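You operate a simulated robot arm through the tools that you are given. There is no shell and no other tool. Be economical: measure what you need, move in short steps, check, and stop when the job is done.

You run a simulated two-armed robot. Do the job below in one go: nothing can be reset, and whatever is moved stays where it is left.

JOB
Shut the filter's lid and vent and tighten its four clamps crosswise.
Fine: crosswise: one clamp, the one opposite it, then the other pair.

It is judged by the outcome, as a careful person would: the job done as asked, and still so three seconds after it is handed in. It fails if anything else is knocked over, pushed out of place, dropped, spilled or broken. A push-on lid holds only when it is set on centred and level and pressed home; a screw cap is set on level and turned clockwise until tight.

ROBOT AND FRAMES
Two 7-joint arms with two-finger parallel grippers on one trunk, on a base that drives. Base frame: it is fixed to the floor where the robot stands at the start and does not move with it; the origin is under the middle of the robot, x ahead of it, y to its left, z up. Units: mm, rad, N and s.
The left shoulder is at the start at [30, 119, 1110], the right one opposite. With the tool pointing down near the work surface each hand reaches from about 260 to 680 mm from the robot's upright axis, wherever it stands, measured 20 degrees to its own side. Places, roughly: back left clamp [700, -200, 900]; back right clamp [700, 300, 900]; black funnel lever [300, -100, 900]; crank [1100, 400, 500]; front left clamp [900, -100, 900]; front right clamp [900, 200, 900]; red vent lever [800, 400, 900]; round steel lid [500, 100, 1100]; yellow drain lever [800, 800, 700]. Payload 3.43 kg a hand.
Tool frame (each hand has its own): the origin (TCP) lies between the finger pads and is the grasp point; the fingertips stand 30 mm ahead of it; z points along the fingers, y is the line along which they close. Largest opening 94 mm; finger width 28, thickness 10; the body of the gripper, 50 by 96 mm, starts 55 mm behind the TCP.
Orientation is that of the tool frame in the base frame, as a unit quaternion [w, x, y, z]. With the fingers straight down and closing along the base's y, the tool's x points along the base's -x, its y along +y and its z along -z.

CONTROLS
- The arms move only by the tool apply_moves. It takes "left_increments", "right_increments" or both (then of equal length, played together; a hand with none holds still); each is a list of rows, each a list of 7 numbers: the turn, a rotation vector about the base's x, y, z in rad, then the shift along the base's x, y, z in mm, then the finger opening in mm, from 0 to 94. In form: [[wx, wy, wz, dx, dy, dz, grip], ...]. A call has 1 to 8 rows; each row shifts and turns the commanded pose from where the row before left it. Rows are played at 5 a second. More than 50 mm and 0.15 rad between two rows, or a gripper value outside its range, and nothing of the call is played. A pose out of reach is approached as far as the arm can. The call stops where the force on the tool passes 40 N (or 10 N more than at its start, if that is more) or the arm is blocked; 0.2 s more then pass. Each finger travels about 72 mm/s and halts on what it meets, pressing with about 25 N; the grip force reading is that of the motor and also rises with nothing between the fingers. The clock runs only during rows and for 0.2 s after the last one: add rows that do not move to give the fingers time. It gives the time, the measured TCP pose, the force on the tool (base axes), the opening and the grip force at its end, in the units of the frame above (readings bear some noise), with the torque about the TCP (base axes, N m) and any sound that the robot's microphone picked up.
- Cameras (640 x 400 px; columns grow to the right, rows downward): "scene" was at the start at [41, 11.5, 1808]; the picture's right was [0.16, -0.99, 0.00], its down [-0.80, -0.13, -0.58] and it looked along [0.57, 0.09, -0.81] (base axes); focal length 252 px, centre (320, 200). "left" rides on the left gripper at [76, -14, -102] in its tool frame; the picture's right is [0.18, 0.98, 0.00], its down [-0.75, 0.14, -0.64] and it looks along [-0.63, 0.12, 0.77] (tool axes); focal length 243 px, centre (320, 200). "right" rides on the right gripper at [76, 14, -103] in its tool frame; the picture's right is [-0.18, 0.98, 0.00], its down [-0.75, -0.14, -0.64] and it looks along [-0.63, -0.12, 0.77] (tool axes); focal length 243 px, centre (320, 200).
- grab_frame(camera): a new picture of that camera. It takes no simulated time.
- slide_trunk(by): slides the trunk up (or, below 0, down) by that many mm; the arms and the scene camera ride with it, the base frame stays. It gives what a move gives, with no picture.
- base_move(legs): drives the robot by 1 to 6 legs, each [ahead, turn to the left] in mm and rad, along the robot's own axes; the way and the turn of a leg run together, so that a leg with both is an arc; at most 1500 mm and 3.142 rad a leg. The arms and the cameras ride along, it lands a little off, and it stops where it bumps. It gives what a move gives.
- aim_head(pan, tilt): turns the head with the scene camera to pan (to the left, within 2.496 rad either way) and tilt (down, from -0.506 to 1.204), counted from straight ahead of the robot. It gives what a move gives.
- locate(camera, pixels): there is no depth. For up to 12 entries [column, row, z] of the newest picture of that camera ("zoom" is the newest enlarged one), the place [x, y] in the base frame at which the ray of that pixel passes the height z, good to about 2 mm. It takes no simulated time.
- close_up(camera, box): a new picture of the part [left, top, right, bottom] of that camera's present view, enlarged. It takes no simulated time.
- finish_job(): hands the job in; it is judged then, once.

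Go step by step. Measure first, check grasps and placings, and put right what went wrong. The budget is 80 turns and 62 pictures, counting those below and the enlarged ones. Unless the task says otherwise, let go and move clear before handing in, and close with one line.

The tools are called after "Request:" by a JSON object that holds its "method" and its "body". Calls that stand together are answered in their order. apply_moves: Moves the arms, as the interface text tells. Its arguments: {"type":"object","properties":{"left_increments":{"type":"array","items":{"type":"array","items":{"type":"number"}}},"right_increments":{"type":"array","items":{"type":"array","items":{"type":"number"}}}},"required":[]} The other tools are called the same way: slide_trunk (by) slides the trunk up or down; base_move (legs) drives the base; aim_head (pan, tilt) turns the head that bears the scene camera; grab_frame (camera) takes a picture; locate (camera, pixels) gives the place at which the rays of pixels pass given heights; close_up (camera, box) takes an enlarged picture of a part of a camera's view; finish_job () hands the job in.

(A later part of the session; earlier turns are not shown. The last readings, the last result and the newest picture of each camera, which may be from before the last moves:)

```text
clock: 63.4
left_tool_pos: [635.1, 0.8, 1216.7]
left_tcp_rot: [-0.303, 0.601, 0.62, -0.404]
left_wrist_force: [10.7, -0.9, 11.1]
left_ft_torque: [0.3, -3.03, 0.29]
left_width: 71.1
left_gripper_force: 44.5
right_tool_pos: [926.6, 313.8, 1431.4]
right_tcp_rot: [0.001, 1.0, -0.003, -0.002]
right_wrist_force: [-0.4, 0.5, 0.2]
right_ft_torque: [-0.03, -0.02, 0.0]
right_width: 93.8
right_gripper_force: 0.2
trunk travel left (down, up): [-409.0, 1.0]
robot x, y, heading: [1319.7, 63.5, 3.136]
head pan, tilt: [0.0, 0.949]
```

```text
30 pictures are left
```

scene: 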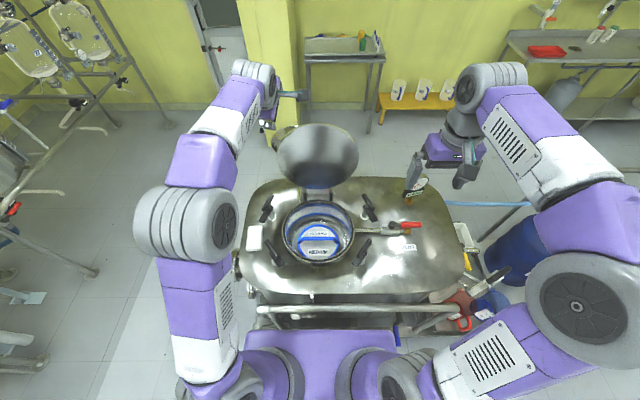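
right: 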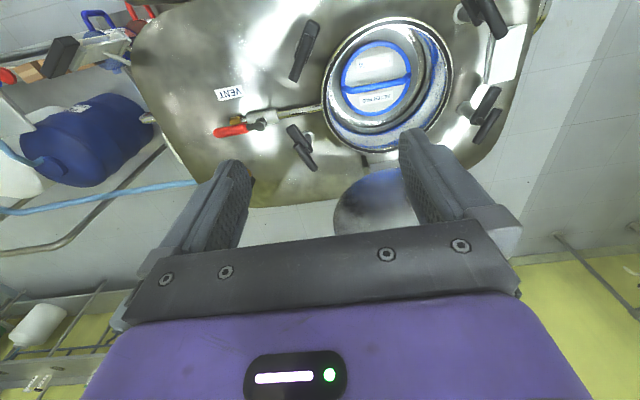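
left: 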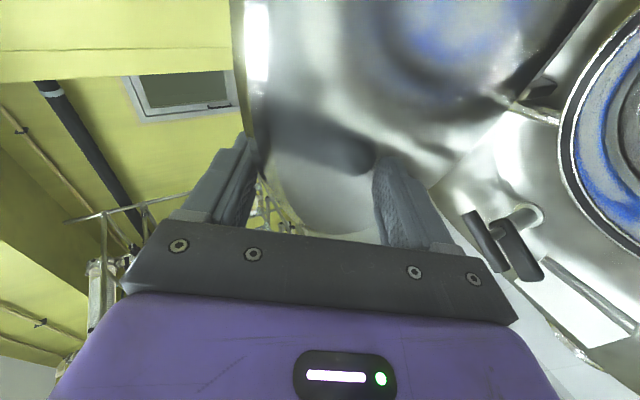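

The lid came along 80 mm without slipping (its picture between the fingers is unchanged). I'll loosen slightly to cage the edge and continue down the arc, pitching less so that the lid rests on the front finger.

Request:
{"method": "apply_moves", "body": {"left_increments": [[0, 0.06, 0, 36, 0, -7, 40], [0, 0.06, 0, 34, 0, -11, 76], [0, 0.06, 0, 33, 0, -14, 80], [0, 0.06, 0, 31, 0, -19, 80]]}}

Request:
{"method": "grab_frame", "body": {"camera": "left"}}

Request:
{"method": "close_up", "body": {"camera": "scene", "box": [200, 80, 440, 300]}}

```text
clock: 64.4
left_tool_pos: [767.6, 2.0, 1164.1]
left_tcp_rot: [-0.375, 0.549, 0.578, -0.472]
left_wrist_force: [0.7, 0.5, -0.4]
left_ft_torque: [0.0, -0.01, 0.03]
left_width: 79.8
left_gripper_force: 0.1
right_tool_pos: [923.8, 312.9, 1429.1]
right_tcp_rot: [0.001, 1.0, -0.003, -0.001]
right_wrist_force: [-1.0, 0.8, -0.2]
right_ft_torque: [-0.02, 0.0, 0.04]
right_width: 94.0
right_gripper_force: 0.1
trunk travel left (down, up): [-409.0, 1.0]
robot x, y, heading: [1317.4, 63.7, 3.135]
head pan, tilt: [0.0, 0.949]
```

```text
29 pictures are left
```

left: 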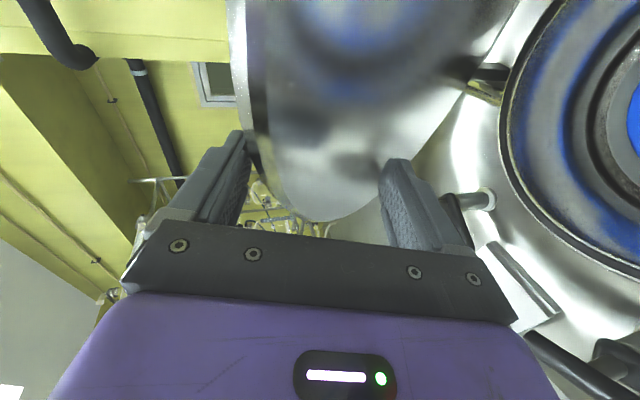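

```text
1.82 times, centred on (320, 190) of scene
```

zoom: 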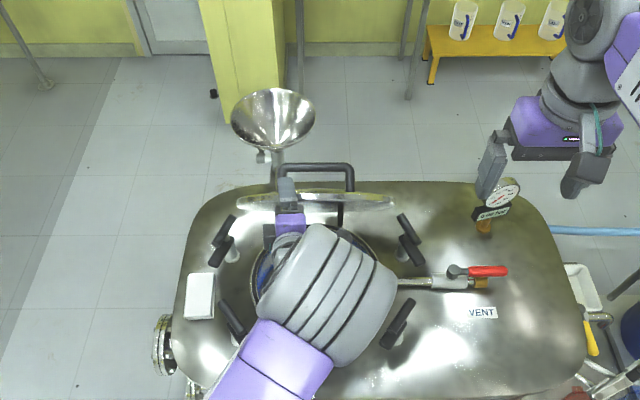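

The lid follows and carries almost no load (forces <1 N), so it seems to have hinge friction. Continue down the arc.

Request:
{"method": "apply_moves", "body": {"left_increments": [[0, 0.04, 0, 28, 0, -21, 80], [0, 0.04, 0, 25, 0, -25, 80], [0, 0.04, 0, 22, 0, -29, 80], [0, 0.04, 0, 18, 0, -31, 80], [0, 0, 0, 0, 0, 0, 80]]}}

Request:
{"method": "grab_frame", "body": {"camera": "left"}}

Request:
{"method": "close_up", "body": {"camera": "scene", "box": [200, 80, 440, 300]}}

```text
clock: 65.6
left_tool_pos: [861.4, 1.1, 1060.2]
left_tcp_rot: [-0.421, 0.509, 0.547, -0.514]
left_wrist_force: [8.5, -1.0, 1.6]
left_ft_torque: [0.05, 0.4, -0.06]
left_width: 80.0
left_gripper_force: 0.2
right_tool_pos: [924.4, 313.5, 1430.5]
right_tcp_rot: [0.001, 1.0, -0.004, -0.001]
right_wrist_force: [-0.1, 0.6, -0.1]
right_ft_torque: [-0.04, -0.04, 0.01]
right_width: 94.0
right_gripper_force: 0.0
trunk travel left (down, up): [-409.0, 1.0]
robot x, y, heading: [1319.7, 63.3, 3.132]
head pan, tilt: [0.0, 0.949]
```

```text
27 pictures are left
```

left: 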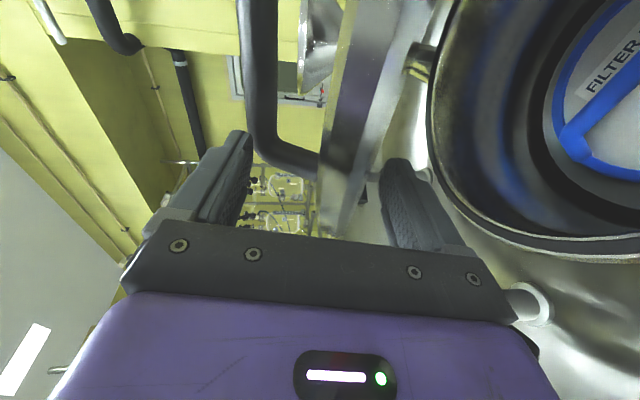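

```text
1.82 times, centred on (320, 190) of scene
```

zoom: 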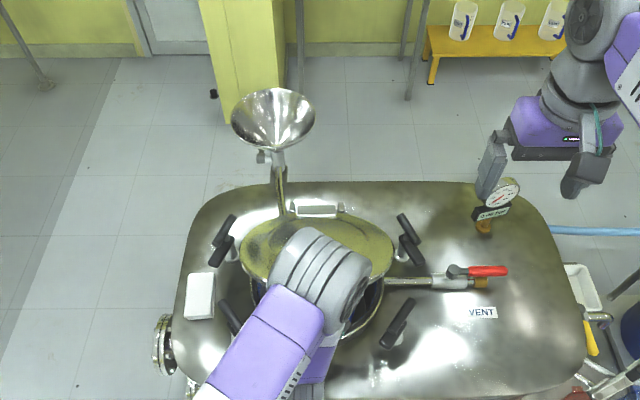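

The lid is nearly down (~25–30°), with its rim touching the palm (8 N along x). I'll continue down while drawing back a bit.

Request:
{"method": "apply_moves", "body": {"left_increments": [[0, 0, 0, 15, 0, -10, 80], [0, 0, 0, 14, 0, -25, 80], [0, 0, 0, 12, 0, -25, 80], [0, 0, 0, 8, 0, -15, 80], [0, 0, 0, 0, 0, 0, 80]]}}

Request:
{"method": "grab_frame", "body": {"camera": "left"}}

```text
clock: 66.8
left_tool_pos: [908.5, -0.6, 983.3]
left_tcp_rot: [-0.419, 0.511, 0.547, -0.514]
left_wrist_force: [2.1, -1.9, -7.2]
left_ft_torque: [-0.03, -0.2, 0.04]
left_width: 83.8
left_gripper_force: 3.7
right_tool_pos: [923.6, 313.5, 1429.9]
right_tcp_rot: [0.001, 1.0, -0.005, -0.001]
right_wrist_force: [-0.4, -0.5, -0.4]
right_ft_torque: [0.02, 0.0, 0.0]
right_width: 94.3
right_gripper_force: 0.0
trunk travel left (down, up): [-409.0, 1.0]
robot x, y, heading: [1320.1, 59.6, 3.134]
head pan, tilt: [0.0, 0.949]
```

```text
25 pictures are left
```

left: 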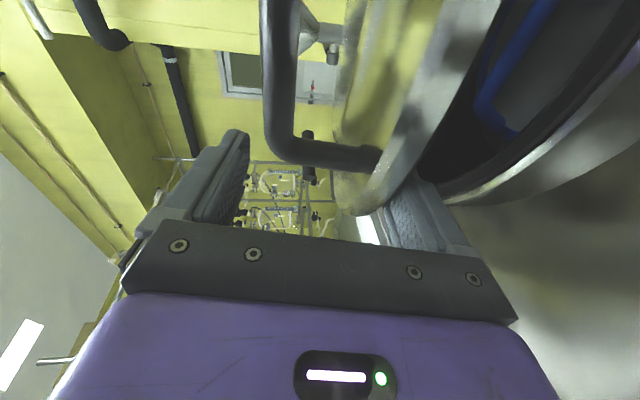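

The lid rests on the lower finger (−7 N) a few centimetres above the collar. I'll lower a little more and draw the finger out, letting it settle.

Request:
{"method": "apply_moves", "body": {"left_increments": [[0, 0, 0, 5, 0, -10, 88], [0, 0, 0, 25, 0, 0, 88], [0, 0, 0, 30, 0, 0, 88], [0, 0, 0, 30, 0, 0, 88], [0, 0, 0, 30, 0, 20, 88], [0, 0, 0, 0, 0, 30, 88], [0, 0, 0, 0, 0, 40, 50], [0, 0, 0, 0, 0, 40, 0]]}}

Request:
{"method": "close_up", "body": {"camera": "scene", "box": [220, 150, 420, 300]}}

```text
clock: 68.0
left_tool_pos: [949.1, -11.8, 1021.0]
left_tcp_rot: [0.478, -0.436, -0.486, 0.587]
left_wrist_force: [0.6, 0.2, 0.5]
left_ft_torque: [0.02, 0.0, 0.03]
left_width: 87.6
left_gripper_force: 0.1
right_tool_pos: [924.0, 314.7, 1430.5]
right_tcp_rot: [0.0, 1.0, -0.003, -0.001]
right_wrist_force: [-0.1, 0.7, 0.4]
right_ft_torque: [-0.02, -0.03, -0.04]
right_width: 93.9
right_gripper_force: 0.1
trunk travel left (down, up): [-409.0, 1.0]
robot x, y, heading: [1322.4, 62.0, 3.131]
head pan, tilt: [0.0, 0.949]
stopped in row 5 (left hand): the arm was blocked; the commanded pose is now the measured one
```

```text
2.67 times, centred on (320, 225) of scene
```

zoom: 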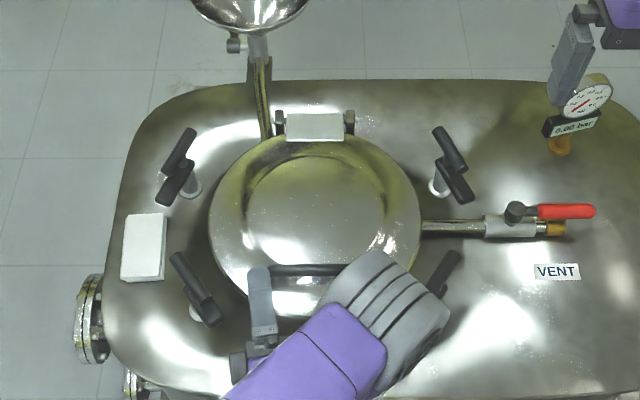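

The lid has dropped onto the collar (zoom shows it flat with hinge at (315,125)). The arm merely ran out of room drawing back, so I'll lift and tilt the hand back down.

Request:
{"method": "apply_moves", "body": {"left_increments": [[0, 0, 0, 0, -5, 30, 88], [0, -0.05, 0, 0, -5, 35, 88], [0, -0.12, 0, 0, -5, 40, 88], [0, -0.15, 0, 0, -5, 40, 60], [0, -0.15, 0, 0, -5, 40, 30], [0, -0.15, 0, 0, -5, 30, 0], [0, -0.15, 0, 0, 0, 0, 0], [0, -0.15, 0, 0, 0, 0, 0]]}}

```text
clock: 69.8
left_tool_pos: [903.2, -2.5, 1207.8]
left_tcp_rot: [-0.213, 0.652, 0.648, -0.331]
left_wrist_force: [0.2, -0.6, 0.7]
left_ft_torque: [0.0, -0.01, -0.01]
left_width: 0.0
left_gripper_force: 25.0
left hand out of reach, approached as far as the arm can: row 3, 4, 5
right_tool_pos: [923.6, 313.2, 1429.6]
right_tcp_rot: [0.0, 1.0, -0.003, 0.0]
right_wrist_force: [-0.8, -0.4, 0.1]
right_ft_torque: [0.01, 0.01, -0.01]
right_width: 94.1
right_gripper_force: 0.1
trunk travel left (down, up): [-409.0, 1.0]
robot x, y, heading: [1317.1, 62.3, 3.141]
head pan, tilt: [0.0, 0.949]
```

Left hand is clear at (903,-2,1208). I'll square it up again and at the same time lower the right hand for a close look at the front-right clamp.

Request:
{"method": "apply_moves", "body": {"left_increments": [[0, -0.15, 0, 0, -15, 0, 0], [0, -0.15, 0, 0, -15, 0, 0], [0, -0.15, 0, 0, -15, 0, 0], [0, -0.15, 0, 0, -15, 0, 0], [0, -0.13, 0, 0, -15, 0, 0], [0, 0, -0.15, 0, -15, 0, 0], [0, 0, -0.15, 0, -15, 0, 0], [0, 0, -0.15, 0, -15, 0, 0]], "right_increments": [[0, 0, 0, -3, -2, -40, 94], [0, 0, 0, -3, -2, -40, 94], [0, 0, 0, -3, -2, -40, 94], [0, 0, 0, -3, -2, -40, 94], [0, 0, 0, -3, -2, -40, 94], [0, 0, 0, -3, -2, -40, 94], [0, 0, 0, -3, -2, -40, 94], [0, 0, 0, -3, 0, -20, 94]]}}

Request:
{"method": "apply_moves", "body": {"left_increments": [[0, 0, -0.15, 0, -5, 0, 0], [0, 0, -0.15, 0, -5, 0, 0], [0, 0, -0.15, 0, -5, 0, 0], [0, 0, -0.15, 0, -5, 0, 0], [0, 0, -0.15, 0, -5, 0, 0], [0, 0, -0.15, 0, -5, 0, 0], [0, 0, -0.15, 0, -5, 0, 0], [0, 0, -0.07, 0, -5, 0, 94]]}}

Request:
{"method": "grab_frame", "body": {"camera": "right"}}

```text
clock: 71.6
left_tool_pos: [901.6, -123.4, 1206.6]
left_tcp_rot: [0.014, 0.862, 0.501, -0.083]
left_wrist_force: [-0.1, -0.5, 0.2]
left_ft_torque: [0.03, 0.02, 0.02]
left_width: 0.2
left_gripper_force: 25.1
right_tool_pos: [899.4, 299.4, 1130.4]
right_tcp_rot: [0.001, 1.0, -0.002, 0.0]
right_wrist_force: [-0.6, 0.2, -0.2]
right_ft_torque: [0.01, 0.02, 0.03]
right_width: 94.3
right_gripper_force: 0.1
trunk travel left (down, up): [-409.0, 1.0]
robot x, y, heading: [1317.6, 61.6, 3.136]
head pan, tilt: [0.0, 0.949]
```

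```text
clock: 73.4
left_tool_pos: [902.5, -162.3, 1207.2]
left_tcp_rot: [-0.032, 0.996, -0.033, -0.078]
left_wrist_force: [0.5, 0.6, -0.2]
left_ft_torque: [0.0, 0.01, 0.0]
left_width: 53.5
left_gripper_force: 0.0
right_tool_pos: [900.7, 298.9, 1130.7]
right_tcp_rot: [0.001, 1.0, -0.003, 0.0]
right_wrist_force: [0.5, -0.2, 0.7]
right_ft_torque: [-0.01, 0.01, 0.0]
right_width: 94.0
right_gripper_force: 0.1
trunk travel left (down, up): [-409.0, 1.0]
robot x, y, heading: [1316.3, 61.5, 3.134]
head pan, tilt: [0.0, 0.949]
```

```text
23 pictures are left
```

right: 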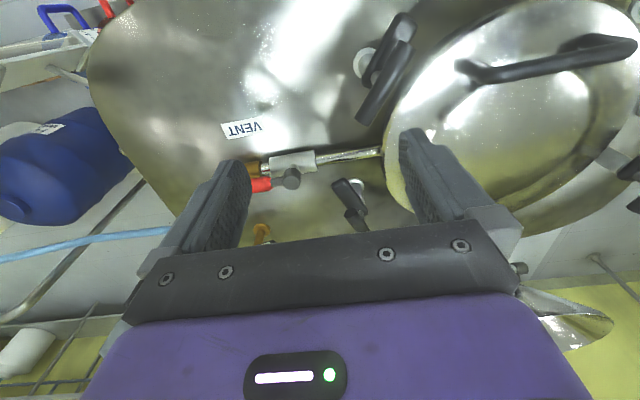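

The clamps, vent stem and lid handle are seen clearly. I'll locate the vent lever, gauge and clamp parts in the current pictures before pushing the lever.

Request:
{"method": "close_up", "body": {"camera": "scene", "box": [330, 170, 450, 260]}}

Request:
{"method": "locate", "body": {"camera": "right", "pixels": [[290, 180, 900], [290, 180, 950], [262, 185, 930], [370, 62, 880], [410, 45, 950], [358, 120, 950], [405, 15, 930], [365, 82, 930], [335, 182, 930], [365, 230, 950]]}}

```text
4.44 times, centred on (390, 215) of scene
```

zoom: 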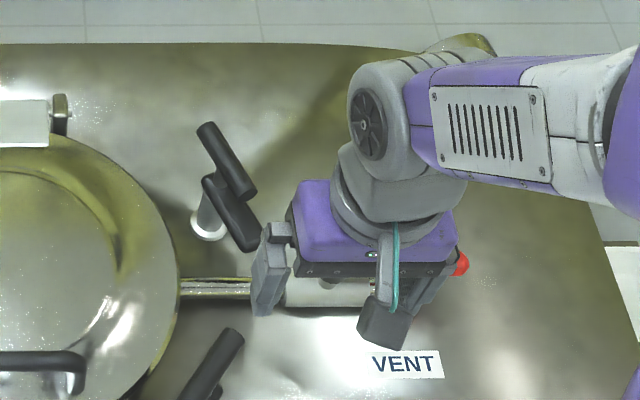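

```text
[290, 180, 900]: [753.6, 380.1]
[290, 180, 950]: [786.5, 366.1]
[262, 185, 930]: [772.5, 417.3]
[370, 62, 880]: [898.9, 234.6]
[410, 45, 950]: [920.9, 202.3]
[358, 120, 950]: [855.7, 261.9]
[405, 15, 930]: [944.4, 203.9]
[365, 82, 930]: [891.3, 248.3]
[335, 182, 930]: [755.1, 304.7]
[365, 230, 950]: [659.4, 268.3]
```

The lever's pivot is ≈(765,376,917), tip ≈(767,482). I'll close the right fingers, go to the −x side of the lever, and then sweep it clockwise toward +x.

Request:
{"method": "apply_moves", "body": {"right_increments": [[0, 0, 0, -34, 31, 0, 60], [0, 0, 0, -34, 31, 0, 30], [0, 0, 0, -34, 31, 0, 0], [0, 0, 0, -34, 31, 0, 0], [0, 0, 0, -28, 31, 0, 0], [0, 0, 0, 0, 0, -48, 0], [0, 0, 0, 0, 0, -48, 0], [0, 0, 0, 0, 0, -48, 0]]}}

Request:
{"method": "grab_frame", "body": {"camera": "right"}}

```text
clock: 75.2
left_tool_pos: [901.1, -162.1, 1206.9]
left_tcp_rot: [-0.032, 0.996, -0.032, -0.078]
left_wrist_force: [0.0, -0.3, 0.5]
left_ft_torque: [0.05, -0.01, -0.01]
left_width: 93.9
left_gripper_force: 0.2
right_tool_pos: [733.4, 454.2, 987.1]
right_tcp_rot: [0.001, 1.0, -0.004, -0.002]
right_wrist_force: [-0.4, -1.6, -1.2]
right_ft_torque: [0.03, 0.0, 0.01]
right_width: 0.0
right_gripper_force: 24.8
trunk travel left (down, up): [-409.0, 1.0]
robot x, y, heading: [1318.3, 61.0, 3.135]
head pan, tilt: [0.0, 0.949]
```

```text
21 pictures are left
```

right: 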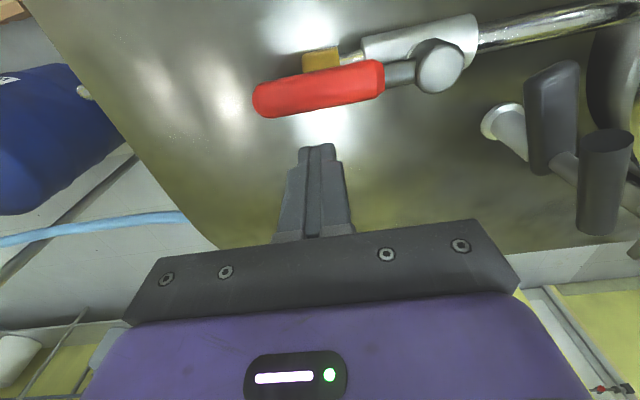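

The lever lies just ahead (rows 60–118) of the closed fingertips. Descend and sweep.

Request:
{"method": "apply_moves", "body": {"right_increments": [[0, 0, 0, 0, 0, -48, 0], [0, 0, 0, 22, 0, 0, 0], [0, 0, 0, 22, 0, 0, 0], [0, 0, 0, 20, -8, 0, 0], [0, 0, 0, 18, -12, 0, 0], [0, 0, 0, 14, -17, 0, 0], [0, 0, 0, 10, -18, 0, 0], [0, 0, 0, 2, -8, 0, 0]]}}

Request:
{"method": "grab_frame", "body": {"camera": "right"}}

```text
clock: 77.0
left_tool_pos: [902.2, -162.5, 1207.4]
left_tcp_rot: [-0.031, 0.996, -0.032, -0.077]
left_wrist_force: [0.0, 0.4, -0.6]
left_ft_torque: [-0.01, 0.0, 0.01]
left_width: 94.1
left_gripper_force: 0.0
right_tool_pos: [843.4, 393.6, 938.9]
right_tcp_rot: [0.0, 1.0, -0.003, -0.001]
right_wrist_force: [-1.8, 7.2, 0.1]
right_ft_torque: [0.17, 0.03, 0.0]
right_width: 0.0
right_gripper_force: 25.1
trunk travel left (down, up): [-409.0, 1.0]
robot x, y, heading: [1320.0, 59.9, 3.131]
head pan, tilt: [0.0, 0.949]
```

```text
20 pictures are left
```

right: 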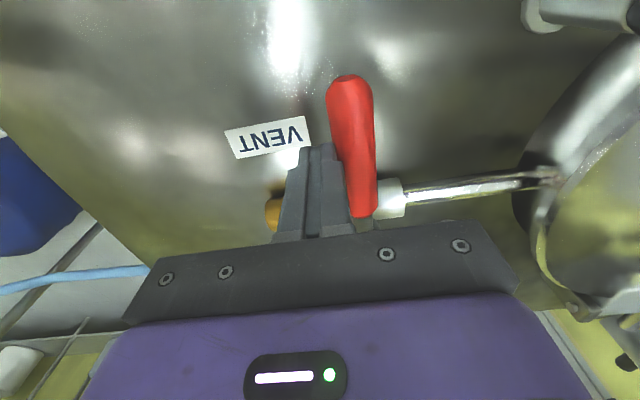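

The lever now points at +x, nearly across the pipe. I'll push a little more to reach its stop.

Request:
{"method": "apply_moves", "body": {"right_increments": [[0, 0, 0, 0, -7, 0, 0], [0, 0, 0, 0, -7, 0, 0], [0, 0, 0, 0, -7, 0, 0]]}}

Request:
{"method": "close_up", "body": {"camera": "right", "box": [220, 50, 580, 270]}}

```text
clock: 77.6
left_tool_pos: [899.8, -161.9, 1206.3]
left_tcp_rot: [-0.033, 0.996, -0.033, -0.078]
left_wrist_force: [-0.1, 0.9, 0.6]
left_ft_torque: [-0.01, -0.01, -0.01]
left_width: 94.1
left_gripper_force: 0.0
right_tool_pos: [843.1, 393.3, 938.4]
right_tcp_rot: [-0.01, 1.0, -0.008, -0.003]
right_wrist_force: [-1.9, 14.8, -8.4]
right_ft_torque: [0.54, 0.19, 0.19]
right_width: 0.4
right_gripper_force: 24.6
trunk travel left (down, up): [-409.0, 1.0]
robot x, y, heading: [1315.5, 64.8, 3.132]
head pan, tilt: [0.0, 0.949]
stopped in row 3 (right hand): the force on the tool passed its limit at 46 N (the readings are from after the stop); the commanded pose is now the measured one
```

```text
1.78 times, centred on (400, 160) of right
```

zoom: 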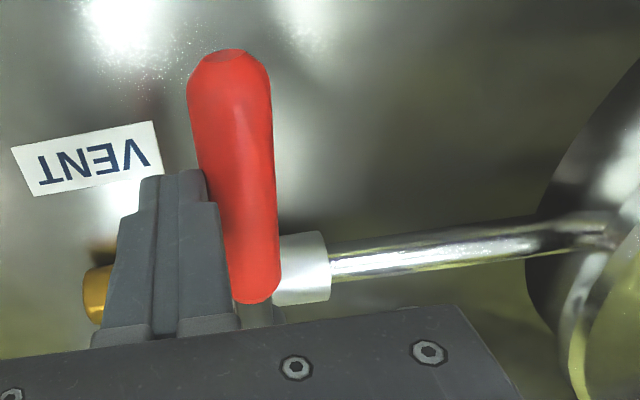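

The stop pushed back with 46 N, so the vent lever is closed crosswise. Next, the front-right clamp: I'll lift, and bring the right hand over its T-bar (centre ≈(889,235,950), direction ≈(0.76,−0.65)), yawed −0.7 rad.

Request:
{"method": "apply_moves", "body": {"right_increments": [[0, 0, 0, 3, 20, 30, 0], [0, 0, 0, 3, 0, 40, 20], [0, 0, -0.1414, 8, -36, 15, 40], [0, 0, -0.1414, 8, -36, 15, 60], [0, 0, -0.1414, 8, -36, 15, 60], [0, 0, -0.1414, 8, -36, 15, 60], [0, 0, -0.1414, 8, -36, 15, 60], [0, 0, 0, 0, 0, 0, 60]]}}

Request:
{"method": "grab_frame", "body": {"camera": "right"}}

```text
clock: 79.4
left_tool_pos: [901.4, -161.6, 1207.3]
left_tcp_rot: [-0.032, 0.996, -0.032, -0.078]
left_wrist_force: [0.0, 0.6, -0.7]
left_ft_torque: [-0.02, 0.03, 0.01]
left_width: 93.9
left_gripper_force: 0.1
right_tool_pos: [888.4, 228.5, 1084.2]
right_tcp_rot: [-0.008, 0.935, -0.354, 0.0]
right_wrist_force: [-0.9, -0.8, 0.1]
right_ft_torque: [-0.02, -0.02, 0.02]
right_width: 60.2
right_gripper_force: 0.0
trunk travel left (down, up): [-409.0, 1.0]
robot x, y, heading: [1315.3, 57.1, 3.13]
head pan, tilt: [0.0, 0.949]
```

```text
18 pictures are left
```

right: 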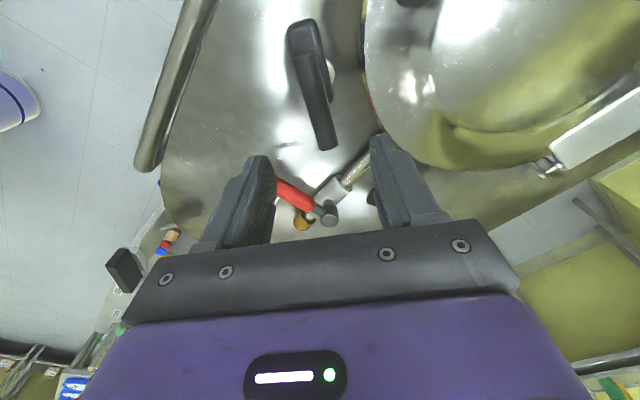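

The T-bar (from (302,25) to (325,145)) is aligned with the gap direction of the fingers. I'll locate it at two candidate heights.

Request:
{"method": "locate", "body": {"camera": "right", "pixels": [[302, 28, 950], [326, 143, 950], [313, 85, 950], [313, 85, 970], [313, 85, 930], [332, 70, 885]]}}

Request:
{"method": "close_up", "body": {"camera": "right", "box": [260, 0, 390, 170]}}

```text
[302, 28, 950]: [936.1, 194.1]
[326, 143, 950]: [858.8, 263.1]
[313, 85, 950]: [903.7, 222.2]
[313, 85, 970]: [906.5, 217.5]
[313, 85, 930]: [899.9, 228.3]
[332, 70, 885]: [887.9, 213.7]
```

```text
2.35 times, centred on (325, 85) of right
```

zoom: 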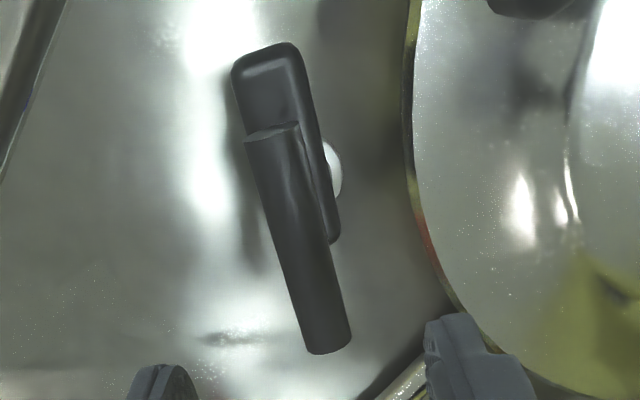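

The T-bar's centre is ≈(890,236) at z≈950, aligned with the current hand yaw. I'll descend over it and close.

Request:
{"method": "apply_moves", "body": {"right_increments": [[0, 0, 0, 0, 3, -42, 60], [0, 0, 0, 0, 3, -42, 60], [0, 0, 0, 0, 0, -36, 60], [0, 0, 0, 0, 0, 0, 20], [0, 0, 0, 0, 0, 0, 0], [0, 0, 0, 0, 0, 0, 0]]}}

```text
clock: 80.8
left_tool_pos: [903.0, -162.9, 1207.7]
left_tcp_rot: [-0.033, 0.996, -0.033, -0.079]
left_wrist_force: [-0.5, -0.5, 0.6]
left_ft_torque: [0.0, 0.03, 0.02]
left_width: 94.3
left_gripper_force: 0.0
right_tool_pos: [888.1, 234.1, 967.5]
right_tcp_rot: [-0.007, 0.936, -0.352, -0.002]
right_wrist_force: [-4.8, -2.1, 20.3]
right_ft_torque: [-0.21, -0.19, 0.06]
right_width: 21.4
right_gripper_force: 44.9
trunk travel left (down, up): [-409.0, 1.0]
robot x, y, heading: [1319.9, 64.2, 3.131]
head pan, tilt: [0.0, 0.949]
```

Gripped a 21 mm bar. Now turn clockwise and watch the torque.

Request:
{"method": "apply_moves", "body": {"right_increments": [[0, 0, -0.14, 0, 0, 0, 0], [0, 0, -0.14, 0, 0, 0, 0], [0, 0, -0.14, 0, 0, 0, 0], [0, 0, -0.14, 0, 0, 0, 0], [0, 0, -0.14, 0, 0, 0, 0], [0, 0, -0.14, 0, 0, 0, 0]]}}

Request:
{"method": "grab_frame", "body": {"camera": "right"}}

```text
clock: 82.2
left_tool_pos: [904.5, -163.1, 1207.8]
left_tcp_rot: [-0.033, 0.996, -0.033, -0.079]
left_wrist_force: [-0.1, -0.6, -0.3]
left_ft_torque: [-0.01, 0.02, 0.03]
left_width: 93.9
left_gripper_force: 0.0
right_tool_pos: [890.8, 235.7, 966.2]
right_tcp_rot: [-0.006, 0.71, -0.704, 0.001]
right_wrist_force: [-0.9, 5.3, 38.7]
right_ft_torque: [0.88, -0.01, 0.02]
right_width: 21.0
right_gripper_force: 44.7
trunk travel left (down, up): [-409.0, 1.0]
robot x, y, heading: [1319.9, 60.3, 3.135]
head pan, tilt: [0.0, 0.949]
```

```text
16 pictures are left
```

right: 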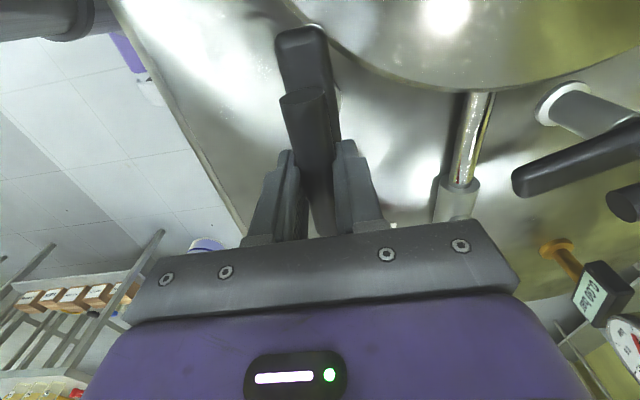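

The arm turns together with the T-bar and its tip is now at the lid's edge (310,30); vertical force rose to 39 N. I'll ease up slightly and continue turning.

Request:
{"method": "apply_moves", "body": {"right_increments": [[0, 0, 0, 0, 0, 3, 0], [0, 0, -0.14, 0, 0, 1, 0], [0, 0, -0.14, 0, 0, 0, 0], [0, 0, -0.14, 0, 0, 0, 0], [0, 0, -0.14, 0, 0, 0, 0], [0, 0, -0.14, 0, 0, 0, 0]]}}

```text
clock: 83.6
left_tool_pos: [902.2, -162.5, 1207.8]
left_tcp_rot: [-0.032, 0.996, -0.031, -0.077]
left_wrist_force: [0.4, 0.2, 0.6]
left_ft_torque: [-0.01, -0.02, 0.03]
left_width: 93.8
left_gripper_force: 0.0
right_tool_pos: [891.6, 233.5, 967.8]
right_tcp_rot: [0.009, -0.429, 0.903, -0.007]
right_wrist_force: [11.5, 1.7, -22.4]
right_ft_torque: [0.07, -0.2, 1.51]
right_width: 21.6
right_gripper_force: 44.9
trunk travel left (down, up): [-409.0, 1.0]
robot x, y, heading: [1316.7, 62.6, 3.134]
head pan, tilt: [0.0, 0.949]
```

Now there's a resisting torque of 1.5 N·m and a downward pull: it's tightening. Turn further, following down a little.

Request:
{"method": "apply_moves", "body": {"right_increments": [[0, 0, -0.1, 0, 0, -2, 0], [0, 0, -0.1, 0, 0, 0, 0], [0, 0, -0.1, 0, 0, 0, 0], [0, 0, 0, 0, 0, 0, 0]]}}

Request:
{"method": "grab_frame", "body": {"camera": "right"}}

```text
clock: 84.6
left_tool_pos: [903.9, -163.9, 1206.7]
left_tcp_rot: [-0.033, 0.996, -0.032, -0.078]
left_wrist_force: [-0.1, 0.5, 0.6]
left_ft_torque: [-0.01, 0.02, 0.03]
left_width: 94.0
left_gripper_force: 0.1
right_tool_pos: [889.7, 233.6, 968.9]
right_tcp_rot: [0.005, -0.289, 0.957, -0.005]
right_wrist_force: [16.8, -7.3, -0.3]
right_ft_torque: [-0.22, -0.03, 2.33]
right_width: 31.2
right_gripper_force: 45.4
trunk travel left (down, up): [-409.0, 1.0]
robot x, y, heading: [1316.7, 61.0, 3.137]
head pan, tilt: [0.0, 0.949]
```

```text
15 pictures are left
```

right: 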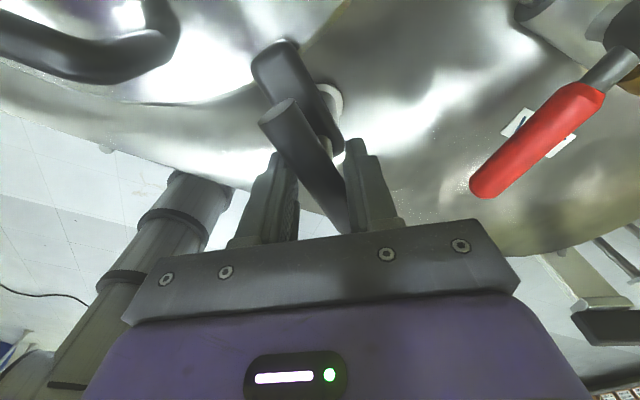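

The bar hit its stop (fingers slipped round to 31 mm against 2.3 N·m) with the arm's tip over the lid: front-right is tight. I'll release and unwind the right hand while moving the left hand, squared up, over the opposite (back-left) clamp near (681,−126).

Request:
{"method": "apply_moves", "body": {"right_increments": [[0, 0, 0, 0, 0, 0, 94], [0, 0, 0, 0, 0, 0, 94], [0, 0, 0, 0, 0, 40, 94], [0, 0, 0, 0, 0, 45, 94], [0, 0, 0, 0, 0, 45, 94], [0, 0, 0.15, 0, 20, 30, 94], [0, 0, 0.15, 0, 20, 0, 94], [0, 0, 0.15, 0, 0, 0, 94]], "left_increments": [[-0.069, -0.13, 0, 0, 0, 0, 60], [0, -0.02, -0.1, -31, 5, 0, 60], [0, 0, -0.1, -31, 5, -10, 60], [0, 0, -0.1, -31, 5, -20, 60], [0, 0, -0.1, -31, 5, -20, 60], [0, 0, -0.1, -31, 5, -20, 60], [0, 0, -0.1, -31, 5, -25, 60], [0, 0, -0.1, -31, 5, -25, 60]]}}

Request:
{"method": "grab_frame", "body": {"camera": "left"}}

```text
clock: 86.4
left_tool_pos: [784.9, -152.0, 1127.1]
left_tcp_rot: [-0.001, 0.961, -0.278, -0.002]
left_wrist_force: [-0.7, -0.8, 0.0]
left_ft_torque: [-0.01, 0.03, -0.02]
left_width: 59.9
left_gripper_force: 0.0
left hand out of reach, approached as far as the arm can: row 6, 7, 8
right_tool_pos: [889.6, 271.7, 1128.3]
right_tcp_rot: [0.007, -0.496, 0.869, -0.005]
right_wrist_force: [0.3, -0.8, 0.8]
right_ft_torque: [0.02, 0.01, 0.0]
right_width: 94.4
right_gripper_force: 0.1
trunk travel left (down, up): [-409.0, 1.0]
robot x, y, heading: [1315.3, 62.8, 3.133]
head pan, tilt: [0.0, 0.949]
```

```text
14 pictures are left
```

left: 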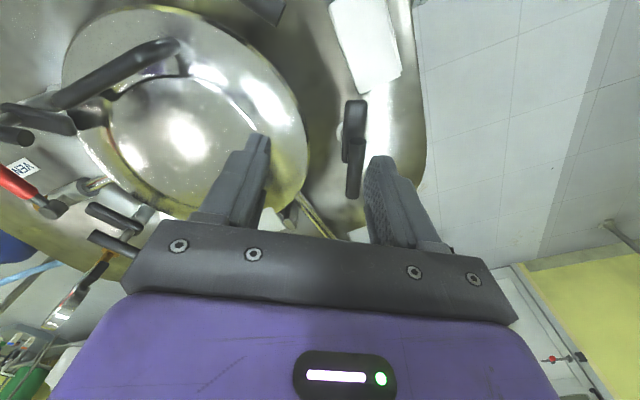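

The left arm ran into a joint limit turning that way; mirror-wise it should approach with positive yaw. I'll locate the bar from this view (≈(352,140)–(354,197)) and unwind both hands.

Request:
{"method": "locate", "body": {"camera": "left", "pixels": [[350, 141, 952], [354, 196, 952], [353, 168, 952], [354, 102, 930]]}}

Request:
{"method": "apply_moves", "body": {"right_increments": [[0, 0, 0.15, 0, 5, 0, 94], [0, 0, 0.15, 0, 5, 0, 94], [0, 0, 0.15, 0, 5, 0, 94], [0, 0, 0.15, 0, 5, 0, 94], [0, 0, 0.15, 0, 5, 0, 94], [0, 0, 0.15, 0, 5, 0, 94], [0, 0, 0.15, 0, 5, 0, 94], [0, 0, 0.15, 0, 5, 0, 94]], "left_increments": [[0, 0, 0.15, 15, -5, 0, 60], [0, 0, 0.15, 15, -5, 0, 60], [0, 0, 0.15, 0, 0, 0, 60], [0, 0, 0.15, 0, 0, 0, 60], [0, 0, 0.15, 0, 0, 0, 60], [0, 0, 0.15, 0, 0, 0, 60], [0, 0, 0.15, 0, 0, 0, 60], [0, 0, 0.15, 0, 0, 0, 60]]}}

Request:
{"method": "apply_moves", "body": {"right_increments": [[0, 0, 0.15, 0, 5, 0, 94], [0, 0, 0.15, 0, 5, 0, 94], [0, 0, 0.15, 0, 5, 0, 94], [0, 0, 0.15, 0, 5, 0, 94], [0, 0, 0.15, 0, 0, 0, 94], [0, 0, 0.15, 0, 0, 0, 94], [0, 0, 0.15, 0, 0, 0, 94], [0, 0, 0.15, 0, 0, 0, 94]], "left_increments": [[0, 0, 0.15, 0, 0, 0, 60], [0, 0, 0.15, 0, 0, 0, 60], [0, 0, 0.15, 0, 0, 0, 60], [0, 0, 0.15, 0, 0, 0, 60], [0, 0, 0.15, 0, 0, 0, 60], [0, 0, 0.15, 0, 0, 0, 60], [0, 0, 0.15, 0, 0, 0, 60], [0, 0, 0.15, 0, 0, 0, 60]]}}

```text
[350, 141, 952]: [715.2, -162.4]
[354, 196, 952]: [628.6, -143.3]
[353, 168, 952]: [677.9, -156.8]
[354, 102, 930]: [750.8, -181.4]
```

```text
clock: 88.2
left_tool_pos: [815.5, -157.7, 1127.9]
left_tcp_rot: [0.0, 0.95, 0.313, -0.003]
left_wrist_force: [-1.0, -0.9, 0.6]
left_ft_torque: [-0.04, -0.01, 0.01]
left_width: 59.9
left_gripper_force: 0.1
right_tool_pos: [889.1, 315.1, 1127.6]
right_tcp_rot: [-0.007, 0.899, -0.438, -0.001]
right_wrist_force: [0.6, -0.4, 0.3]
right_ft_torque: [-0.03, 0.02, 0.01]
right_width: 94.1
right_gripper_force: 0.1
trunk travel left (down, up): [-409.0, 1.0]
robot x, y, heading: [1313.7, 65.6, 3.13]
head pan, tilt: [0.0, 0.949]
```

```text
clock: 90.0
left_tool_pos: [815.6, -158.6, 1128.1]
left_tcp_rot: [0.001, 0.607, 0.795, -0.001]
left_wrist_force: [-0.7, -0.4, -0.2]
left_ft_torque: [0.03, -0.02, 0.0]
left_width: 60.0
left_gripper_force: 0.1
right_tool_pos: [889.1, 334.8, 1126.3]
right_tcp_rot: [-0.006, 0.989, 0.145, -0.004]
right_wrist_force: [-0.4, 0.2, 0.6]
right_ft_torque: [0.0, -0.03, 0.0]
right_width: 93.8
right_gripper_force: 0.1
trunk travel left (down, up): [-409.0, 1.0]
robot x, y, heading: [1318.8, 60.9, 3.135]
head pan, tilt: [0.0, 0.949]
```

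The lengths and arm positions show the left clamps are mirror images: back-left arm points to +x (≈−15°) and must swing counter-clockwise onto the lid. So I'll bring the left hand back to about −0.2 rad yaw and approach lower, where reach is better.

Request:
{"method": "apply_moves", "body": {"left_increments": [[0, 0, -0.15, 0, 0, 0, 60], [0, 0, -0.15, 0, 0, 0, 60], [0, 0, -0.15, 0, 0, 0, 60], [0, 0, -0.15, 0, 0, 0, 60], [0, 0, -0.15, 0, 0, 0, 60], [0, 0, -0.15, 0, 0, 0, 60], [0, 0, -0.15, 0, 0, 0, 60], [0, 0, -0.15, 0, 0, 0, 60]]}}

Request:
{"method": "apply_moves", "body": {"left_increments": [[0, 0, -0.15, -15, 0, -20, 60], [0, 0, -0.15, -15, 0, -25, 60], [0, 0, -0.15, -15, 0, -25, 60], [0, 0, -0.15, -15, 0, -20, 60], [0, 0, -0.15, -18, 0, -10, 60], [0, 0, -0.1, -18, 1, -5, 60], [0, 0, 0, -20, 1, 0, 60], [0, 0, 0, -20, 1, 0, 60]]}}

Request:
{"method": "grab_frame", "body": {"camera": "left"}}

```text
clock: 91.8
left_tool_pos: [814.2, -158.0, 1126.3]
left_tcp_rot: [0.0, 0.95, 0.311, -0.002]
left_wrist_force: [-0.6, 0.9, -0.1]
left_ft_torque: [0.01, -0.01, 0.0]
left_width: 60.0
left_gripper_force: 0.0
right_tool_pos: [888.9, 334.3, 1126.6]
right_tcp_rot: [-0.007, 0.989, 0.145, -0.004]
right_wrist_force: [-0.3, -0.3, 0.1]
right_ft_torque: [-0.03, -0.03, -0.01]
right_width: 93.9
right_gripper_force: 0.1
trunk travel left (down, up): [-409.0, 1.0]
robot x, y, heading: [1320.4, 61.1, 3.133]
head pan, tilt: [0.0, 0.949]
```

```text
clock: 93.6
left_tool_pos: [699.4, -157.4, 1021.9]
left_tcp_rot: [-0.001, 0.994, -0.108, -0.001]
left_wrist_force: [0.5, -0.8, -0.2]
left_ft_torque: [-0.01, 0.05, -0.02]
left_width: 60.3
left_gripper_force: 0.1
left hand out of reach, approached as far as the arm can: row 8
right_tool_pos: [889.6, 335.0, 1126.7]
right_tcp_rot: [-0.007, 0.989, 0.145, -0.005]
right_wrist_force: [-0.9, 0.3, 1.3]
right_ft_torque: [0.01, 0.0, 0.02]
right_width: 93.9
right_gripper_force: 0.1
trunk travel left (down, up): [-409.0, 1.0]
robot x, y, heading: [1317.4, 64.4, 3.134]
head pan, tilt: [0.0, 0.949]
```

```text
13 pictures are left
```

left: 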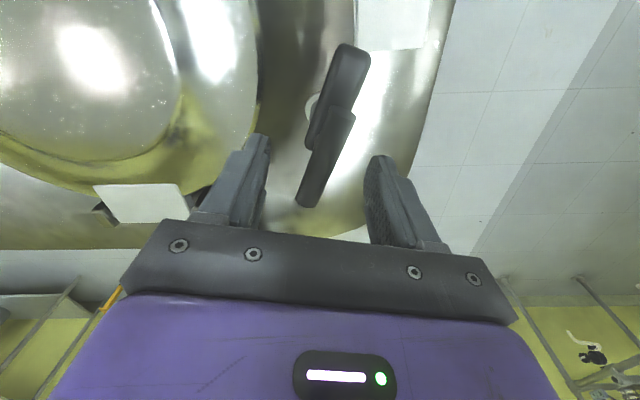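

The bar (343,115)–(306,200) lies over the arm, which extends toward (352,48). I'll locate these for the grip.

Request:
{"method": "locate", "body": {"camera": "left", "pixels": [[342, 115, 952], [307, 200, 952], [325, 157, 952], [352, 48, 932], [312, 105, 885]]}}

```text
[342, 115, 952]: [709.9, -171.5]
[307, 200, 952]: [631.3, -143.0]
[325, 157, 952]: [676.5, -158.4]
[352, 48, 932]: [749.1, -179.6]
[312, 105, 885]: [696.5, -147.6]
```

Bar centre ≈(671,−157), angle −20°. I'll yaw slightly, move over it and descend, watching the reach.

Request:
{"method": "apply_moves", "body": {"left_increments": [[0, 0, -0.07, 0, 0, -15, 60], [0, 0, -0.06, -10, 0, -10, 60], [0, 0, 0, -10, 0, 0, 60], [0, 0, 0, -8, 0, 0, 60], [0, 0, 0, 0, 0, 0, 60]]}}

```text
clock: 94.8
left_tool_pos: [698.8, -156.7, 1016.0]
left_tcp_rot: [0.0, 0.992, -0.123, -0.003]
left_wrist_force: [0.4, -1.1, -0.2]
left_ft_torque: [0.03, 0.0, 0.0]
left_width: 60.3
left_gripper_force: 0.0
left hand out of reach, approached as far as the arm can: row 1, 2, 3, 4
right_tool_pos: [889.3, 335.6, 1126.7]
right_tcp_rot: [-0.006, 0.989, 0.145, -0.003]
right_wrist_force: [0.0, 0.1, 0.5]
right_ft_torque: [0.0, -0.01, 0.02]
right_width: 93.9
right_gripper_force: 0.0
trunk travel left (down, up): [-409.0, 1.0]
robot x, y, heading: [1317.2, 58.7, 3.131]
head pan, tilt: [0.0, 0.949]
```

Reach stops at x≈699 with the tool upright, so I'll tilt the hand 0.2 rad forward, then go over the bar and down.

Request:
{"method": "apply_moves", "body": {"left_increments": [[0, 0.1, 0, 0, 0, 0, 60], [0, 0.1, 0, 0, 0, 0, 60], [0, 0, -0.1, -10, 0, 0, 60], [0, 0, 0, -10, 0, 0, 60], [0, 0, 0, -8, 0, -10, 60], [0, 0, 0, 0, 0, -20, 60], [0, 0, 0, 0, 0, -20, 60], [0, 0, 0, 0, 0, 0, 60]]}}

Request:
{"method": "grab_frame", "body": {"camera": "left"}}

```text
clock: 96.6
left_tool_pos: [680.6, -157.1, 994.2]
left_tcp_rot: [0.007, 0.98, -0.171, -0.102]
left_wrist_force: [-0.5, -0.2, -0.9]
left_ft_torque: [-0.01, -0.01, 0.06]
left_width: 60.1
left_gripper_force: 0.1
left hand out of reach, approached as far as the arm can: row 5, 7
right_tool_pos: [888.9, 335.4, 1126.9]
right_tcp_rot: [-0.006, 0.99, 0.144, -0.004]
right_wrist_force: [0.2, 0.4, 0.2]
right_ft_torque: [0.0, 0.0, -0.01]
right_width: 94.0
right_gripper_force: 0.0
trunk travel left (down, up): [-409.0, 1.0]
robot x, y, heading: [1318.0, 58.4, 3.128]
head pan, tilt: [0.0, 0.949]
```

```text
12 pictures are left
```

left: 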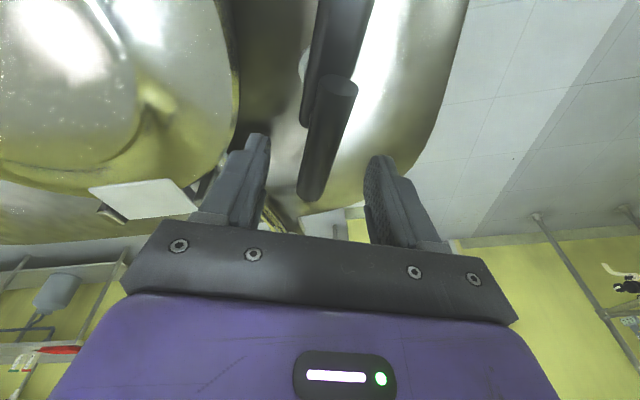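

Reach is marginal for gripping the far bar, but the clamp's arm itself extends to ≈(749,−180), well within reach. I'll close the fingers, go to its outer (−y) side and swing it counter-clockwise by pushing the arm's end.

Request:
{"method": "apply_moves", "body": {"left_increments": [[0, 0, 0, 5, 0, 20, 30], [0, -0.1, 0, 12, -16, 0, 0], [0, -0.1, 0, 12, -16, 0, 0], [0, 0, 0, 12, -15, 0, 0], [0, 0, 0, 0, -2, -30, 0], [0, 0, 0, 0, 0, -31, 0], [0, 0, 0, 0, 0, 0, 0]]}}

Request:
{"method": "grab_frame", "body": {"camera": "left"}}

```text
clock: 97.8
left_tool_pos: [698.3, -175.4, 999.3]
left_tcp_rot: [0.007, 0.98, -0.17, -0.101]
left_wrist_force: [12.2, -0.4, 11.7]
left_ft_torque: [-0.02, -0.48, -0.09]
left_width: 0.0
left_gripper_force: 25.3
left hand out of reach, approached as far as the arm can: row 2, 3
right_tool_pos: [889.9, 335.3, 1128.3]
right_tcp_rot: [-0.006, 0.989, 0.145, -0.005]
right_wrist_force: [0.1, 0.6, -0.1]
right_ft_torque: [-0.02, -0.04, -0.04]
right_width: 94.1
right_gripper_force: 0.1
trunk travel left (down, up): [-409.0, 1.0]
robot x, y, heading: [1321.1, 60.1, 3.135]
head pan, tilt: [0.0, 0.949]
stopped in row 5 (left hand): the force on the tool passed its limit at 53 N (the readings are from after the stop); the commanded pose is now the measured one
```

```text
11 pictures are left
```

left: 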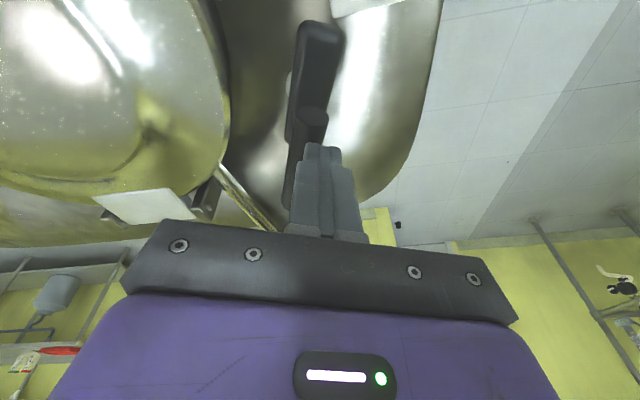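

The fingertips landed on the bar's end because the untilting rows fell short. I'll lift, first draw toward me and outward, then untilt and descend.

Request:
{"method": "apply_moves", "body": {"left_increments": [[0, 0, 0, 0, 0, 20, 0], [0, 0, 0, 20, -10, 0, 0], [0, 0, 0, 15, -15, 0, 0], [0, -0.1, 0, 0, -7, 0, 0], [0, -0.1, 0, 0, 0, 0, 0], [0, 0, 0, 0, 0, 0, 0]]}}

```text
clock: 99.2
left_tool_pos: [732.0, -203.4, 1019.0]
left_tcp_rot: [-0.002, 0.984, -0.17, -0.053]
left_wrist_force: [0.0, -0.5, 0.7]
left_ft_torque: [-0.02, 0.03, -0.02]
left_width: 0.1
left_gripper_force: 25.0
left hand out of reach, approached as far as the arm can: row 4, 5
right_tool_pos: [888.7, 334.2, 1127.0]
right_tcp_rot: [-0.007, 0.989, 0.144, -0.003]
right_wrist_force: [0.6, 0.1, -0.4]
right_ft_torque: [-0.03, 0.01, 0.0]
right_width: 94.0
right_gripper_force: 0.1
trunk travel left (down, up): [-409.0, 1.0]
robot x, y, heading: [1320.6, 59.5, 3.13]
head pan, tilt: [0.0, 0.949]
```

The limit comes from the left hand's negative yaw, so I'll rotate it back to zero, square up, and descend beside the arm's outer side.

Request:
{"method": "apply_moves", "body": {"left_increments": [[0, 0, 0.15, 0, 0, 0, 0], [0, -0.1, 0.15, -3, -5, 0, 0], [0, 0, 0.04, -3, -3, -20, 0], [0, 0, 0, 0, 0, -22, 0], [0, 0, 0, 0, 0, -20, 0], [0, 0, 0, 0, 0, 0, 0]]}}

Request:
{"method": "grab_frame", "body": {"camera": "left"}}

```text
refused: row 2 steps farther than a row can; nothing moved
```

```text
10 pictures are left
```

left: 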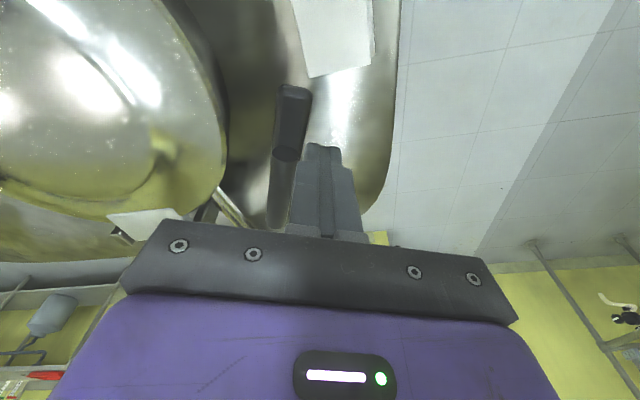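

Row limit exceeded; nothing moved. The finger is beside the arm (right of (290,110)) and the white box is at (300–375, 0–78); I'll check its position and redo the move in smaller turns.

Request:
{"method": "locate", "body": {"camera": "left", "pixels": [[308, 78, 900], [375, 62, 900], [295, 88, 935], [285, 150, 952], [275, 225, 952]]}}

Request:
{"method": "apply_moves", "body": {"left_increments": [[0, 0, 0.14, 0, 0, 0, 0], [0, 0, 0.14, -2, -4, 0, 0], [0, -0.1, 0.05, -2, -2, 0, 0], [0, 0, 0, 0, 0, -20, 0], [0, 0, 0, 0, 0, -22, 0], [0, 0, 0, 0, 0, -20, 0], [0, 0, 0, 0, 0, 0, 0]]}}

```text
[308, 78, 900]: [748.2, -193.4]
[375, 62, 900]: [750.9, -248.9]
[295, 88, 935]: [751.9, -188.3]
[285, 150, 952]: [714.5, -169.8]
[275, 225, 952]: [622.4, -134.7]
```

```text
clock: 100.8
left_tool_pos: [726.7, -207.3, 955.3]
left_tcp_rot: [0.005, 1.0, -0.007, -0.003]
left_wrist_force: [-0.4, -0.1, 0.1]
left_ft_torque: [0.03, 0.01, -0.04]
left_width: 0.1
left_gripper_force: 24.8
right_tool_pos: [889.0, 334.7, 1126.4]
right_tcp_rot: [-0.007, 0.99, 0.144, -0.004]
right_wrist_force: [-0.3, 0.0, -0.7]
right_ft_torque: [0.02, -0.02, 0.03]
right_width: 94.1
right_gripper_force: 0.0
trunk travel left (down, up): [-409.0, 1.0]
robot x, y, heading: [1319.0, 63.6, 3.132]
head pan, tilt: [0.0, 0.949]
```

In place at (727,−207,955). Now sweep the arm's end counter-clockwise around the post.

Request:
{"method": "apply_moves", "body": {"left_increments": [[0, 0, 0, 1, 13, 0, 0], [0, 0, 0.1, 5, 13, 0, 0], [0, 0, 0.1, 4, 12, 0, 0], [0, 0, 0.1, 1, 11, 0, 0], [0, 0, 0.12, -1, 12, 0, 0], [0, 0, 0.12, -3, 11, 0, 0], [0, 0, 0.12, -5, 10, 0, 0], [0, 0, 0.12, -6, 10, 0, 0]]}}

Request:
{"method": "grab_frame", "body": {"camera": "left"}}

```text
clock: 102.6
left_tool_pos: [724.4, -115.1, 956.6]
left_tcp_rot: [0.005, 0.927, 0.374, -0.001]
left_wrist_force: [0.3, 0.9, -0.3]
left_ft_torque: [0.0, -0.02, -0.01]
left_width: 0.0
left_gripper_force: 24.7
right_tool_pos: [887.4, 335.2, 1126.6]
right_tcp_rot: [-0.006, 0.99, 0.144, -0.003]
right_wrist_force: [0.0, -0.8, -0.2]
right_ft_torque: [0.0, 0.0, -0.03]
right_width: 94.2
right_gripper_force: 0.1
trunk travel left (down, up): [-409.0, 1.0]
robot x, y, heading: [1315.9, 59.5, 3.135]
head pan, tilt: [0.0, 0.949]
```

```text
9 pictures are left
```

left: 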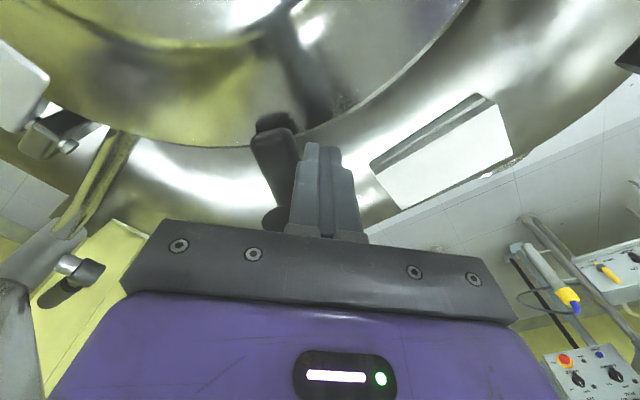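

The arm has swung with almost no force and its tip reaches the lid's edge (270,125). Continue until it tightens.

Request:
{"method": "apply_moves", "body": {"left_increments": [[0, 0, 0.12, -6, 7, 0, 0], [0, 0, 0.12, -7, 6, 0, 0], [0, 0, 0.12, -7, 5, 0, 0], [0, 0, 0.12, -7, 4, 0, 0], [0, 0, 0.1, -7, 3, 0, 0]]}}

```text
clock: 103.8
left_tool_pos: [689.8, -93.0, 956.5]
left_tcp_rot: [0.005, 0.781, 0.625, 0.001]
left_wrist_force: [-0.4, 2.3, -0.3]
left_ft_torque: [-0.03, -0.01, 0.01]
left_width: 0.2
left_gripper_force: 25.5
right_tool_pos: [889.1, 335.2, 1126.9]
right_tcp_rot: [-0.007, 0.99, 0.144, -0.004]
right_wrist_force: [-1.0, 0.6, 0.1]
right_ft_torque: [0.01, 0.01, 0.04]
right_width: 94.0
right_gripper_force: 0.1
trunk travel left (down, up): [-409.0, 1.0]
robot x, y, heading: [1317.5, 60.8, 3.133]
head pan, tilt: [0.0, 0.949]
```

Still little force at (690,−93); check where the arm is.

Request:
{"method": "grab_frame", "body": {"camera": "left"}}

```text
8 pictures are left
```

left: 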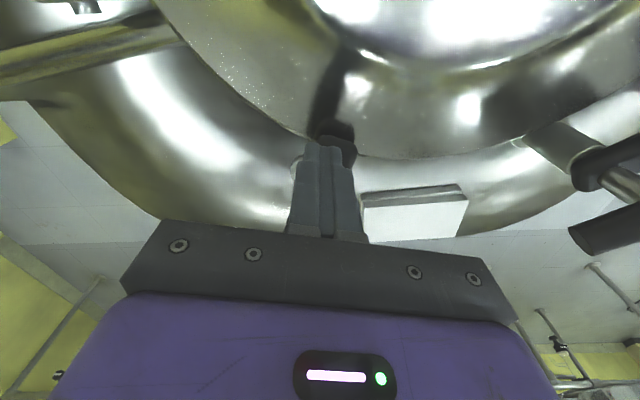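

The arm's tip (340,135) now shows to the +x side of the finger, so the finger may have slid over it as the clamp descended. Locate it.

Request:
{"method": "locate", "body": {"camera": "left", "pixels": [[336, 125, 930], [352, 150, 930], [320, 135, 930], [325, 165, 925]]}}

```text
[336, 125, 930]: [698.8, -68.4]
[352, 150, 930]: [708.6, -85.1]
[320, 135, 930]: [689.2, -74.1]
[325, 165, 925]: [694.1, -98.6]
```

The arm (≈73°) lies directly under the fingertips, so they rode up on it. I'll lift, return to its clockwise side, go lower (tips at z≈910) and push again to tighten.

Request:
{"method": "apply_moves", "body": {"left_increments": [[0, 0, 0, 0, 0, 20, 0], [0, 0, 0, 27, -17, 0, 0], [0, 0, 0, 0, 0, -20, 0], [0, 0, 0, 0, 0, -16, 0], [0, 0, 0, -7, 2, 0, 0], [0, 0, 0, -6, 2, 0, 0], [0, 0, 0, -6, 2, 0, 0], [0, 0, 0, -5, 1, 0, 0]]}}

```text
clock: 104.7
left_tool_pos: [714.4, -101.5, 965.7]
left_tcp_rot: [-0.003, 0.783, 0.622, 0.001]
left_wrist_force: [3.8, 9.6, 18.4]
left_ft_torque: [-0.21, 0.33, -0.05]
left_width: 0.1
left_gripper_force: 25.6
right_tool_pos: [889.9, 336.1, 1126.3]
right_tcp_rot: [-0.007, 0.989, 0.145, -0.003]
right_wrist_force: [0.0, -0.1, 0.5]
right_ft_torque: [0.01, -0.01, 0.02]
right_width: 94.0
right_gripper_force: 0.0
trunk travel left (down, up): [-409.0, 1.0]
robot x, y, heading: [1319.7, 61.8, 3.128]
head pan, tilt: [0.0, 0.949]
stopped in row 4 (left hand): the force on the tool passed its limit at 49 N (the readings are from after the stop); the commanded pose is now the measured one
```

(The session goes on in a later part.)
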